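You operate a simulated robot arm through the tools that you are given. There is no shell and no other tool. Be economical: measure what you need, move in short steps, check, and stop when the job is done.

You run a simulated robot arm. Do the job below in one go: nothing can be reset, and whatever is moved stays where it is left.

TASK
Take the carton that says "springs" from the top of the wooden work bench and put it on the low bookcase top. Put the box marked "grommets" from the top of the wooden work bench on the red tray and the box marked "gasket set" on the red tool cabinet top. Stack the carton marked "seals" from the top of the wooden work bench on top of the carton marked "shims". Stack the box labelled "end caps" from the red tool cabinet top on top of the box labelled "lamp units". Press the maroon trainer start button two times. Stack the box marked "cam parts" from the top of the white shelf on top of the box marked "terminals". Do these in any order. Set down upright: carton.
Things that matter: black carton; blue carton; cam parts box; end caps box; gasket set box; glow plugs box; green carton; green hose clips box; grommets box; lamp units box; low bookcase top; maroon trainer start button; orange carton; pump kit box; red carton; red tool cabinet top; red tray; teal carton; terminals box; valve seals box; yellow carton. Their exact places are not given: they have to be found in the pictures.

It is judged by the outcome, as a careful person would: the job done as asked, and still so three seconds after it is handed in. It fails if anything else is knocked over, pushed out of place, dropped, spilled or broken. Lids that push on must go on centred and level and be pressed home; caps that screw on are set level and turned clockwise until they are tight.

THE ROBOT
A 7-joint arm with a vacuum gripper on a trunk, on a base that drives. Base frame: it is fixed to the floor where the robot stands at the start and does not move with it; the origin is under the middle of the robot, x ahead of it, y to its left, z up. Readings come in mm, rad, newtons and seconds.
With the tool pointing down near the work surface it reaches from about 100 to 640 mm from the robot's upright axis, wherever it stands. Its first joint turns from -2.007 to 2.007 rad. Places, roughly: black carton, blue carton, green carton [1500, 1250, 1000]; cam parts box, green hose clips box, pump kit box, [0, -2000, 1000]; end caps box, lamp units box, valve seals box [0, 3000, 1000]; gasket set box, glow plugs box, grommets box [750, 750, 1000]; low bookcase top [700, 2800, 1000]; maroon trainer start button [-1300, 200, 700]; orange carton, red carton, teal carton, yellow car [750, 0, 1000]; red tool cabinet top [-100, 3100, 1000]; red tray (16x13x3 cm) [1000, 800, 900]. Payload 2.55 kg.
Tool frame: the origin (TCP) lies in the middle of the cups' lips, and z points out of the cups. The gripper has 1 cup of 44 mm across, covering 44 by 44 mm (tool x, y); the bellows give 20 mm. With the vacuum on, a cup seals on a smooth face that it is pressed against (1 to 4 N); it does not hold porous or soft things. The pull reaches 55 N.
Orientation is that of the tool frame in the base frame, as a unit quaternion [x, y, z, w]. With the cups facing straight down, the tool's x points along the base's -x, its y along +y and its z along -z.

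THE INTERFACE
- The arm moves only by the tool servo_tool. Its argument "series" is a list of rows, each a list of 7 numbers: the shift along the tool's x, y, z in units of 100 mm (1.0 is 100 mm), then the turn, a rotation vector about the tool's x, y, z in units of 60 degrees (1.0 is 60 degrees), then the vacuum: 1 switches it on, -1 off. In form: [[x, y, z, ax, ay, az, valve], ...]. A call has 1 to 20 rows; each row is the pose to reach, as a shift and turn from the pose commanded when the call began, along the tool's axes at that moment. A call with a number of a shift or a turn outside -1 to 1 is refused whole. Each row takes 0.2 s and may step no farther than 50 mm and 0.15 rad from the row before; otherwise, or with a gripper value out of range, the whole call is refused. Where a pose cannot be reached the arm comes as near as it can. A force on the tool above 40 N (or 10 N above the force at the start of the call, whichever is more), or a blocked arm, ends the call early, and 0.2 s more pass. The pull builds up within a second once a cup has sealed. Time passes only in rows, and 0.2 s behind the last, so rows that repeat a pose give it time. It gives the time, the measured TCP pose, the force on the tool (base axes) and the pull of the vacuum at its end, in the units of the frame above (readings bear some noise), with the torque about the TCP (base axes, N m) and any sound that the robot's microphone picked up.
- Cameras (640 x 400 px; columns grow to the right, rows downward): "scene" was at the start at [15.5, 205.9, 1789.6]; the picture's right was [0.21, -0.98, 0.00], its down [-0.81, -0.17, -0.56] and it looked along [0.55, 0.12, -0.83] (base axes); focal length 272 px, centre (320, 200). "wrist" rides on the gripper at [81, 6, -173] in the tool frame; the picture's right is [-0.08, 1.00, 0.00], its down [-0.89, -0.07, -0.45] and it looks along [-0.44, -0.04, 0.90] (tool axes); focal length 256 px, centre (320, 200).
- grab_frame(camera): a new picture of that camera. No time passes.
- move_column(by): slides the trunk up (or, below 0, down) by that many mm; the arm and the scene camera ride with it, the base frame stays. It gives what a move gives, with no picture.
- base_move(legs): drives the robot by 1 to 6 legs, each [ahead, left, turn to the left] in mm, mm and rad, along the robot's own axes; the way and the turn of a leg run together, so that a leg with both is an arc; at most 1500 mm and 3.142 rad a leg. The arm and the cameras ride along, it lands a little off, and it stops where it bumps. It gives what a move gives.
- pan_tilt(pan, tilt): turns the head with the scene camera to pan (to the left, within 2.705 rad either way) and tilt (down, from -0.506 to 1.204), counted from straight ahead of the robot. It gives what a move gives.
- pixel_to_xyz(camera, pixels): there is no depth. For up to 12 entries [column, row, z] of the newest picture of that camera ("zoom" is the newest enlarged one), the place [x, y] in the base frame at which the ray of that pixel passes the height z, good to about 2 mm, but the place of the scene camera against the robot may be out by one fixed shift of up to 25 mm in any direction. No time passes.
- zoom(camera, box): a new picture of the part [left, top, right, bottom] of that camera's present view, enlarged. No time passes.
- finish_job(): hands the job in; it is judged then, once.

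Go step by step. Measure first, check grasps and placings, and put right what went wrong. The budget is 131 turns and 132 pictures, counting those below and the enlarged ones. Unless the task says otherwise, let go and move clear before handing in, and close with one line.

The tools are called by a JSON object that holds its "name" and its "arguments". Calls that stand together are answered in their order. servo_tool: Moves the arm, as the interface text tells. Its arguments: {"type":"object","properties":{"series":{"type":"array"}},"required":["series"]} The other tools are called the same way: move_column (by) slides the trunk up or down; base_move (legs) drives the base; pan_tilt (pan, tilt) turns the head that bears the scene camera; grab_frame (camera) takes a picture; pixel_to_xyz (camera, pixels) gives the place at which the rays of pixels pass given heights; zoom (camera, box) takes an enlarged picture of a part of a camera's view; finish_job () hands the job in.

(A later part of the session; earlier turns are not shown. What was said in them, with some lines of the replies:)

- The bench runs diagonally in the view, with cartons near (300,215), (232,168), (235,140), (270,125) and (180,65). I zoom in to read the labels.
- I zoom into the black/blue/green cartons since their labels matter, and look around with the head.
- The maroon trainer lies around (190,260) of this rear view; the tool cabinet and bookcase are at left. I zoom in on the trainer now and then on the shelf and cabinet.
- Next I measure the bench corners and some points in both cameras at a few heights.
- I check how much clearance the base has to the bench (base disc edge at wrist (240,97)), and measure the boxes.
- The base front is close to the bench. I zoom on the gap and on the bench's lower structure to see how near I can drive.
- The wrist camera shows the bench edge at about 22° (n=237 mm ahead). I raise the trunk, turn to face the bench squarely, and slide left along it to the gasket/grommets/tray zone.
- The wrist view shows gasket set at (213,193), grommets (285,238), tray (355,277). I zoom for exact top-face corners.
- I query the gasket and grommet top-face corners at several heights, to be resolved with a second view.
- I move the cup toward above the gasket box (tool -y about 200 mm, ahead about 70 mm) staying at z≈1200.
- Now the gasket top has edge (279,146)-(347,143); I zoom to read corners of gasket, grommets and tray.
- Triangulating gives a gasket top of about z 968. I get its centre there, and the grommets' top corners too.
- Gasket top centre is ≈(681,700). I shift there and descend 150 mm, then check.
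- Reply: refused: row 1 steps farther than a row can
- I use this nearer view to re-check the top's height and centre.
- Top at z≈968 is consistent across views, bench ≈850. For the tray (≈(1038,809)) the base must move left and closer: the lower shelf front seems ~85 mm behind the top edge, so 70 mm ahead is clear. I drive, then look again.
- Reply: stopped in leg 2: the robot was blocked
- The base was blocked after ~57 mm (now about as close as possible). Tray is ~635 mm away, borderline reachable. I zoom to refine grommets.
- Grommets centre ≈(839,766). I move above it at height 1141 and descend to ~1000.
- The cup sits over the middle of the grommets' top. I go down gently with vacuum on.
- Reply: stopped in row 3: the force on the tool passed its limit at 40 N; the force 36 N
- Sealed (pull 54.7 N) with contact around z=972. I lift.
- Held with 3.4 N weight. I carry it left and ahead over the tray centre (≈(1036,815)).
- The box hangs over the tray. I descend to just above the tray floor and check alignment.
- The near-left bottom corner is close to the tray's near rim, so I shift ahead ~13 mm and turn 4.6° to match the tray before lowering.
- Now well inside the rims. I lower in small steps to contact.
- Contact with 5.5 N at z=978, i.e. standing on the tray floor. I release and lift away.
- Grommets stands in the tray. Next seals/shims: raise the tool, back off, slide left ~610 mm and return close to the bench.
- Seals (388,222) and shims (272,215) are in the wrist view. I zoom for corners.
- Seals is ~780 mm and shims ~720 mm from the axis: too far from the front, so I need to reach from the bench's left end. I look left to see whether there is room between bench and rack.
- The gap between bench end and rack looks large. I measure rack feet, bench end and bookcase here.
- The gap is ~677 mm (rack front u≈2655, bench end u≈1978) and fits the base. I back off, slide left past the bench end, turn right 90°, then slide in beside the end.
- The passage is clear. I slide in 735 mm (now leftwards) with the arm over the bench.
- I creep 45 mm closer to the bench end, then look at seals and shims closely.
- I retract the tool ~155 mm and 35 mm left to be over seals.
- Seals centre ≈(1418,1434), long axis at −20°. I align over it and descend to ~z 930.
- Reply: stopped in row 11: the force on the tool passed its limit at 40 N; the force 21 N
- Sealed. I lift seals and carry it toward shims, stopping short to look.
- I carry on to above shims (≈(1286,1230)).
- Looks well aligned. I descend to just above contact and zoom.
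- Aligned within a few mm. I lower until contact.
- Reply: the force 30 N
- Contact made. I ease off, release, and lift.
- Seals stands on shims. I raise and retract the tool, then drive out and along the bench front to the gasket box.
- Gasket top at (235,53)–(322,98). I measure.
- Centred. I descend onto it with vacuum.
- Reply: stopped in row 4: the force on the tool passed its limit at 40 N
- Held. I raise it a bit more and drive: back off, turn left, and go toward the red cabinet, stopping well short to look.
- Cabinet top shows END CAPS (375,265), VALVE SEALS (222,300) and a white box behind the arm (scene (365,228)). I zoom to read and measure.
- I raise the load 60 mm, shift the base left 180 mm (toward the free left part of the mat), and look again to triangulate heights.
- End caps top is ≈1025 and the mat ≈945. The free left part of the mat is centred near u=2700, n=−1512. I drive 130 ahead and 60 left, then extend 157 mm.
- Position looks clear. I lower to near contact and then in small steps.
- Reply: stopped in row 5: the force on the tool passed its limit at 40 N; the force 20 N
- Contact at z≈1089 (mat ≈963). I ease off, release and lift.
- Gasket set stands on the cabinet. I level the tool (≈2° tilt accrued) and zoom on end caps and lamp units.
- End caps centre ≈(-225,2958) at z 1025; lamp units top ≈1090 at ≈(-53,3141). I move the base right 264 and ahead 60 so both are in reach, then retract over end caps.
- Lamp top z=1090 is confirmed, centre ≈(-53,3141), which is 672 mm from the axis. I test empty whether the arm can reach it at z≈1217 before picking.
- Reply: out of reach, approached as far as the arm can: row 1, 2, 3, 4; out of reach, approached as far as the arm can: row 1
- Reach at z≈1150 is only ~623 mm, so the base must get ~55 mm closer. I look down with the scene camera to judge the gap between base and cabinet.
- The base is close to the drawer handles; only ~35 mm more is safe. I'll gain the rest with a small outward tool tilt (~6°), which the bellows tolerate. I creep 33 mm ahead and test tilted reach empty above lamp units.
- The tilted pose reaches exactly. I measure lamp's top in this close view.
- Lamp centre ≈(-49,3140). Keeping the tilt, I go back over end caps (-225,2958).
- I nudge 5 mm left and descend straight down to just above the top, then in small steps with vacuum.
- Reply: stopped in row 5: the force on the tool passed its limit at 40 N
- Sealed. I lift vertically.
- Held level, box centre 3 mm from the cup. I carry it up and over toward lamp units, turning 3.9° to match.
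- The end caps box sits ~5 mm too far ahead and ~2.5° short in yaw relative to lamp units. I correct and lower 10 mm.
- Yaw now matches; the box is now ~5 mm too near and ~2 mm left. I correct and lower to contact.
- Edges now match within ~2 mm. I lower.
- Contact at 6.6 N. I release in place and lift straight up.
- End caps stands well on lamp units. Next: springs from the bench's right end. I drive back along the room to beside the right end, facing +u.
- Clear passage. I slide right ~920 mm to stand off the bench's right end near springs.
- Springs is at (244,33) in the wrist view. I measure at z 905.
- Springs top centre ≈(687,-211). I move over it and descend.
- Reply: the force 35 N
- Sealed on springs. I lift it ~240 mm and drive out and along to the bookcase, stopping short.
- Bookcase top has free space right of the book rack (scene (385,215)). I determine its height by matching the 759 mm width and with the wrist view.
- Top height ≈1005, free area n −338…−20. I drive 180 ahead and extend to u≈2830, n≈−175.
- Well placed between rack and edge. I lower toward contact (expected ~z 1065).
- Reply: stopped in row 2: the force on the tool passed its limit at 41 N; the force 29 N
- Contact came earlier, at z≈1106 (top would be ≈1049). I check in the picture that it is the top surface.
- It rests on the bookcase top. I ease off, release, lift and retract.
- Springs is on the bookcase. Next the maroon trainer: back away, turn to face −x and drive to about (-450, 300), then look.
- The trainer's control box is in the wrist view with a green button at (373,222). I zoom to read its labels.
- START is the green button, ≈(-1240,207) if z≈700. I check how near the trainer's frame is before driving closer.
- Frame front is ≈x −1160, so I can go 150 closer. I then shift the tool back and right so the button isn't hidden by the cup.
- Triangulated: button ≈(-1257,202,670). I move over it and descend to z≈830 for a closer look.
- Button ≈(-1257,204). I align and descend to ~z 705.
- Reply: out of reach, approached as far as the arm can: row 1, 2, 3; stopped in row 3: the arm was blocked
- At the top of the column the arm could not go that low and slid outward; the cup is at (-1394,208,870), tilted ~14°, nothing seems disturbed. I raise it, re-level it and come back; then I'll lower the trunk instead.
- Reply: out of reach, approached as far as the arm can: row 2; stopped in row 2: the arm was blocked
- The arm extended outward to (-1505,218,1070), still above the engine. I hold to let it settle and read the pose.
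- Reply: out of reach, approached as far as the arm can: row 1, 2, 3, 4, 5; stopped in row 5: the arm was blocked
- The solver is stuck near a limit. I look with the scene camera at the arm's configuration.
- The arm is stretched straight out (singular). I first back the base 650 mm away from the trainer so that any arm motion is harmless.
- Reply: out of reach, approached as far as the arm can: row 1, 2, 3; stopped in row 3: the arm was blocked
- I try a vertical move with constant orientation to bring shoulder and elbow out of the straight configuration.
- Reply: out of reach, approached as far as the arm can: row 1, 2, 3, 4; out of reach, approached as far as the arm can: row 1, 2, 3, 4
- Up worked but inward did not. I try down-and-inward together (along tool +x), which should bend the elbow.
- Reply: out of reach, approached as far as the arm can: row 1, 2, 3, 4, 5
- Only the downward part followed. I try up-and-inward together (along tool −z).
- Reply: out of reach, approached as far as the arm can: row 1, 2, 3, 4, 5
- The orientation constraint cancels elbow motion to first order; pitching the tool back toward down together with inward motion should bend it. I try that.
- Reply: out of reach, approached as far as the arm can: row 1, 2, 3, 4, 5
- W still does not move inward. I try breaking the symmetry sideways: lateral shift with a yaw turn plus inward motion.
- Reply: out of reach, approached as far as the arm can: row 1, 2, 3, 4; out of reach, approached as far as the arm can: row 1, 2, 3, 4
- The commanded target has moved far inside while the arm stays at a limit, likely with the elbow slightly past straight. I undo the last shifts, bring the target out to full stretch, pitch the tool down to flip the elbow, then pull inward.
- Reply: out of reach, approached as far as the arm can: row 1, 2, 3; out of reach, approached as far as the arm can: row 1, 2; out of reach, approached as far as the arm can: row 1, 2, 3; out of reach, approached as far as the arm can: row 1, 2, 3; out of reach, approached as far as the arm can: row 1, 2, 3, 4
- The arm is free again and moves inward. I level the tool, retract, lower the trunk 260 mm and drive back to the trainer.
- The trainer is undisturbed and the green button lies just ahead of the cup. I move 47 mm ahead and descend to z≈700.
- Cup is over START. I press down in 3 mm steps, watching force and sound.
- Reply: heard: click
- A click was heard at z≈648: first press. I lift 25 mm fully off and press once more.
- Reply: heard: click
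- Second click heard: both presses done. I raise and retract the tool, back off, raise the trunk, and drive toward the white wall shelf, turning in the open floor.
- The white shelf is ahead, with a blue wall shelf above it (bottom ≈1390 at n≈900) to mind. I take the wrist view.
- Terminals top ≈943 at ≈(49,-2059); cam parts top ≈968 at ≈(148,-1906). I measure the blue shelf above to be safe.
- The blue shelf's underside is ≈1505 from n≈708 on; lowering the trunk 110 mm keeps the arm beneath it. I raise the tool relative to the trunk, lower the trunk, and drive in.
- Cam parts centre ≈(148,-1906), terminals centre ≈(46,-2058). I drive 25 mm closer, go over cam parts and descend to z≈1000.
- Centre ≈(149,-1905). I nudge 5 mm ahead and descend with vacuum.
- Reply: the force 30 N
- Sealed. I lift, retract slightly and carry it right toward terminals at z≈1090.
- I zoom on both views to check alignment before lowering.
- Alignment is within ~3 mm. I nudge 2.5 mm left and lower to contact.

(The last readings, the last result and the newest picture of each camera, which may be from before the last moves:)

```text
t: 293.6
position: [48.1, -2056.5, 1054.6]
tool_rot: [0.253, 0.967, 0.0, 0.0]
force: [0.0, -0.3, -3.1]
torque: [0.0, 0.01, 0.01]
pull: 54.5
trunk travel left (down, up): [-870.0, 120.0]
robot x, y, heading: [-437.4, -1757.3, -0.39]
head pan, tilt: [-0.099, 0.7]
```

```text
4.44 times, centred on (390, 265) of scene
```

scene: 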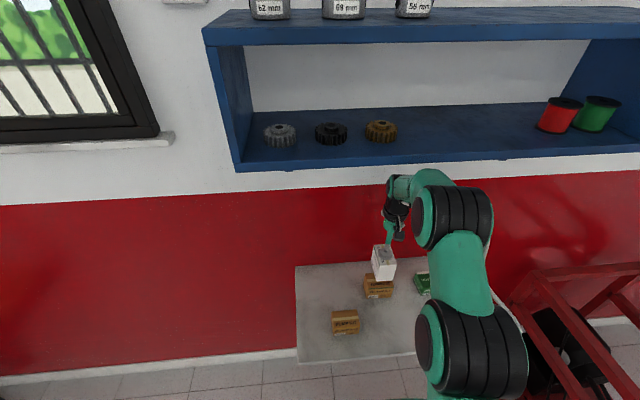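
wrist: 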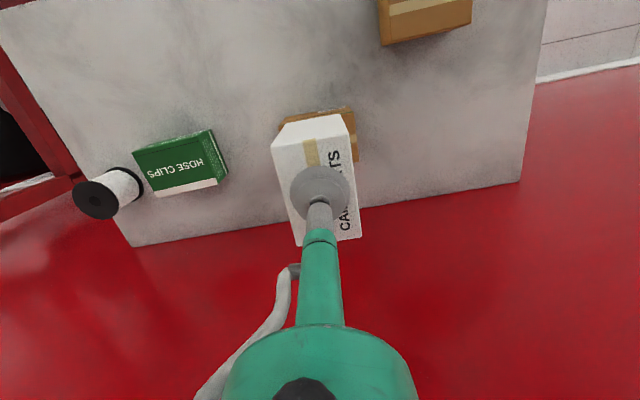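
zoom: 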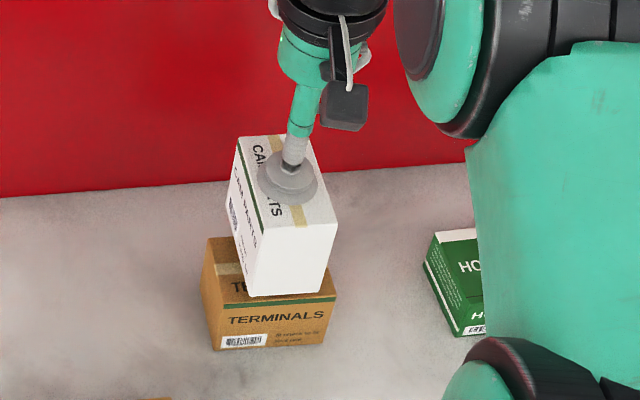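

{"name": "servo_tool", "arguments": {"series": [[0, 0, 0.02, 0, 0, 0, 1], [0, 0, 0.03, 0, 0, 0, 1], [0, 0, 0.03, 0, 0, 0, 1]]}}

{"name": "zoom", "arguments": {"camera": "wrist", "box": [260, 90, 380, 190]}}

```text
t: 294.4
position: [48.0, -2056.0, 1051.2]
tool_rot: [0.253, 0.967, 0.0, -0.001]
force: [0.4, -0.6, -2.1]
torque: [0.0, -0.01, -0.01]
pull: 55.0
trunk travel left (down, up): [-870.0, 120.0]
robot x, y, heading: [-436.9, -1757.9, -0.388]
head pan, tilt: [-0.099, 0.7]
```

```text
4.00 times, centred on (320, 140) of wrist
```

zoom: 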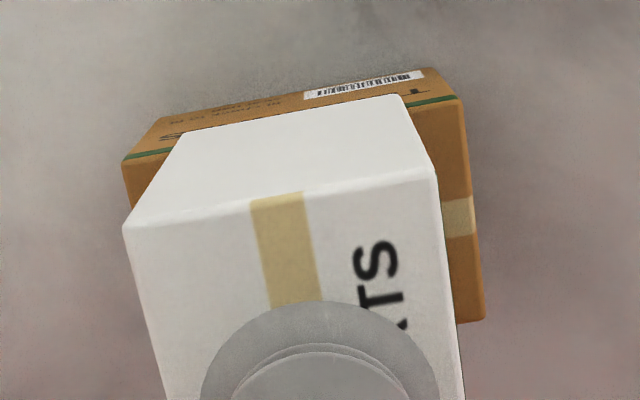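

Centred (57 px each side). I continue lowering.

{"name": "servo_tool", "arguments": {"series": [[0, 0, 0.02, 0, 0, 0, 1], [0, 0, 0.04, 0, 0, 0, 1], [0, 0, 0.06, 0, 0, 0, 1], [0, 0, 0.08, 0, 0, 0, 1], [0, 0, 0.1, 0, 0, 0, 1], [0, 0, 0.1, 0, 0, 0, 1]]}}

```text
t: 295.8
position: [48.2, -2056.4, 1040.7]
tool_rot: [0.253, 0.967, 0.0, 0.0]
force: [0.6, -0.1, -2.4]
torque: [-0.01, 0.02, 0.01]
pull: 55.1
trunk travel left (down, up): [-870.0, 120.0]
robot x, y, heading: [-434.1, -1756.8, -0.392]
head pan, tilt: [-0.099, 0.7]
5 turns are left
```

Only a few turns remain. I lower until the force stop, then ease off, release, lift and check.

{"name": "servo_tool", "arguments": {"series": [[0, 0, 0.025, 0, 0, 0, 1], [0, 0, 0.05, 0, 0, 0, 1], [0, 0, 0.075, 0, 0, 0, 1], [0, 0, 0.1, 0, 0, 0, 1], [0, 0, 0.125, 0, 0, 0, 1], [0, 0, 0.15, 0, 0, 0, 1], [0, 0, 0.175, 0, 0, 0, 1], [0, 0, 0.2, 0, 0, 0, 1], [0, 0, 0.225, 0, 0, 0, 1], [0, 0, 0.25, 0, 0, 0, 1], [0, 0, 0.275, 0, 0, 0, 1], [0, 0, 0.3, 0, 0, 0, 1]]}}

{"name": "zoom", "arguments": {"camera": "wrist", "box": [260, 90, 380, 190]}}

{"name": "zoom", "arguments": {"camera": "scene", "box": [340, 220, 440, 310]}}

```text
t: 297.4
position: [51.8, -2058.8, 1031.8]
tool_rot: [0.252, 0.968, -0.003, 0.007]
force: [-5.1, 3.6, 16.5]
torque: [0.22, 0.44, -0.01]
pull: 55.2
trunk travel left (down, up): [-870.0, 120.0]
robot x, y, heading: [-437.6, -1757.1, -0.388]
head pan, tilt: [-0.099, 0.7]
stopped in row 7: the force on the tool passed its limit at 40 N (the readings are from after the stop); the commanded pose is now the measured one
```

```text
4.00 times, centred on (320, 140) of wrist
```

zoom: 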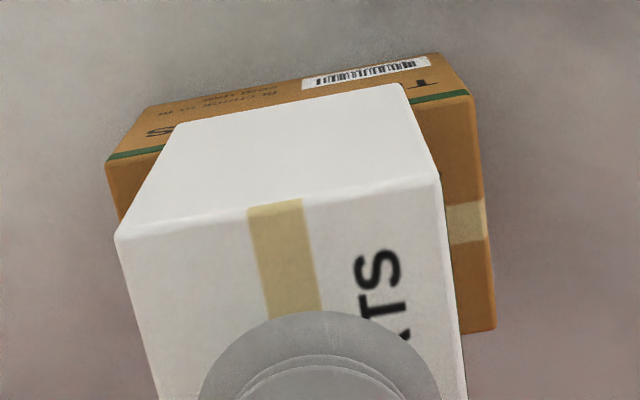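

```text
4.44 times, centred on (390, 265) of scene
4 turns are left
```

zoom: 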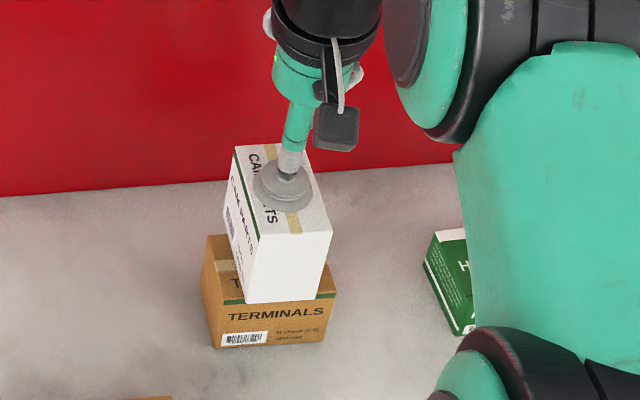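

Cam parts rests centred on terminals (contact at z≈1032). I ease off, release, lift straight up, move back and check.

{"name": "servo_tool", "arguments": {"series": [[0, 0, -0.01, 0, 0, 0, 1], [0, 0, -0.01, 0, 0, 0, -1], [0, 0, -0.01, 0, 0, 0, -1], [0, 0, -0.01, 0, 0, 0, -1], [0, 0, -0.01, 0, 0, 0, -1], [0, 0, -0.01, 0, 0, 0, -1], [0, 0, -0.1, 0, 0, 0, -1], [0, 0, -0.3, 0, 0, 0, -1], [0.3, 0, -0.5, 0, 0, 0, -1], [0.7, 0, -0.5, 0, 0, 0, -1], [1.0, 0, -0.5, 0, 0, 0, -1], [1.0, 0, -0.5, 0, 0, 0, -1]]}}

{"name": "grab_frame", "arguments": {"camera": "wrist"}}

{"name": "zoom", "arguments": {"camera": "scene", "box": [320, 200, 460, 320]}}

```text
t: 300.0
position: [-35.2, -2009.4, 1077.6]
tool_rot: [0.254, 0.967, -0.001, 0.004]
force: [0.0, 0.3, 0.3]
torque: [0.04, 0.03, 0.0]
pull: 0.0
trunk travel left (down, up): [-870.0, 120.0]
robot x, y, heading: [-435.5, -1760.0, -0.387]
head pan, tilt: [-0.099, 0.7]
```

```text
6 pictures are left
```

wrist: 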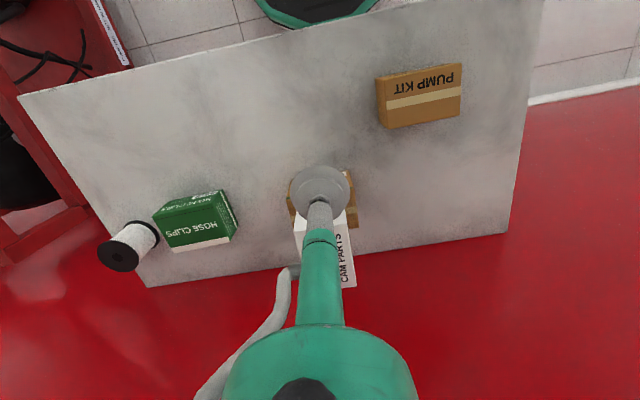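

```text
3.33 times, centred on (390, 260) of scene
3 turns are left
```

zoom: 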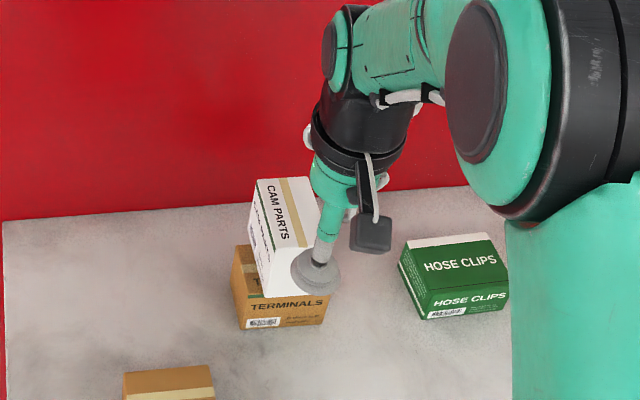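

The pictures show cam parts standing on terminals with the cup released and clear. Everything else is done, so I hand in.

{"name": "finish_job", "arguments": {}}

```text
The job is handed in.
```

The job is handed in with all six parts done: springs is on the bookcase, grommets on the tray and gasket set on the tool cabinet. Seals is on shims, end caps on lamp units and cam parts on terminals. The start button was pressed twice, with a click heard each time. At the trainer the arm once slid out over the engine and was reported blocked, but the later pictures of the trainer showed nothing disturbed.
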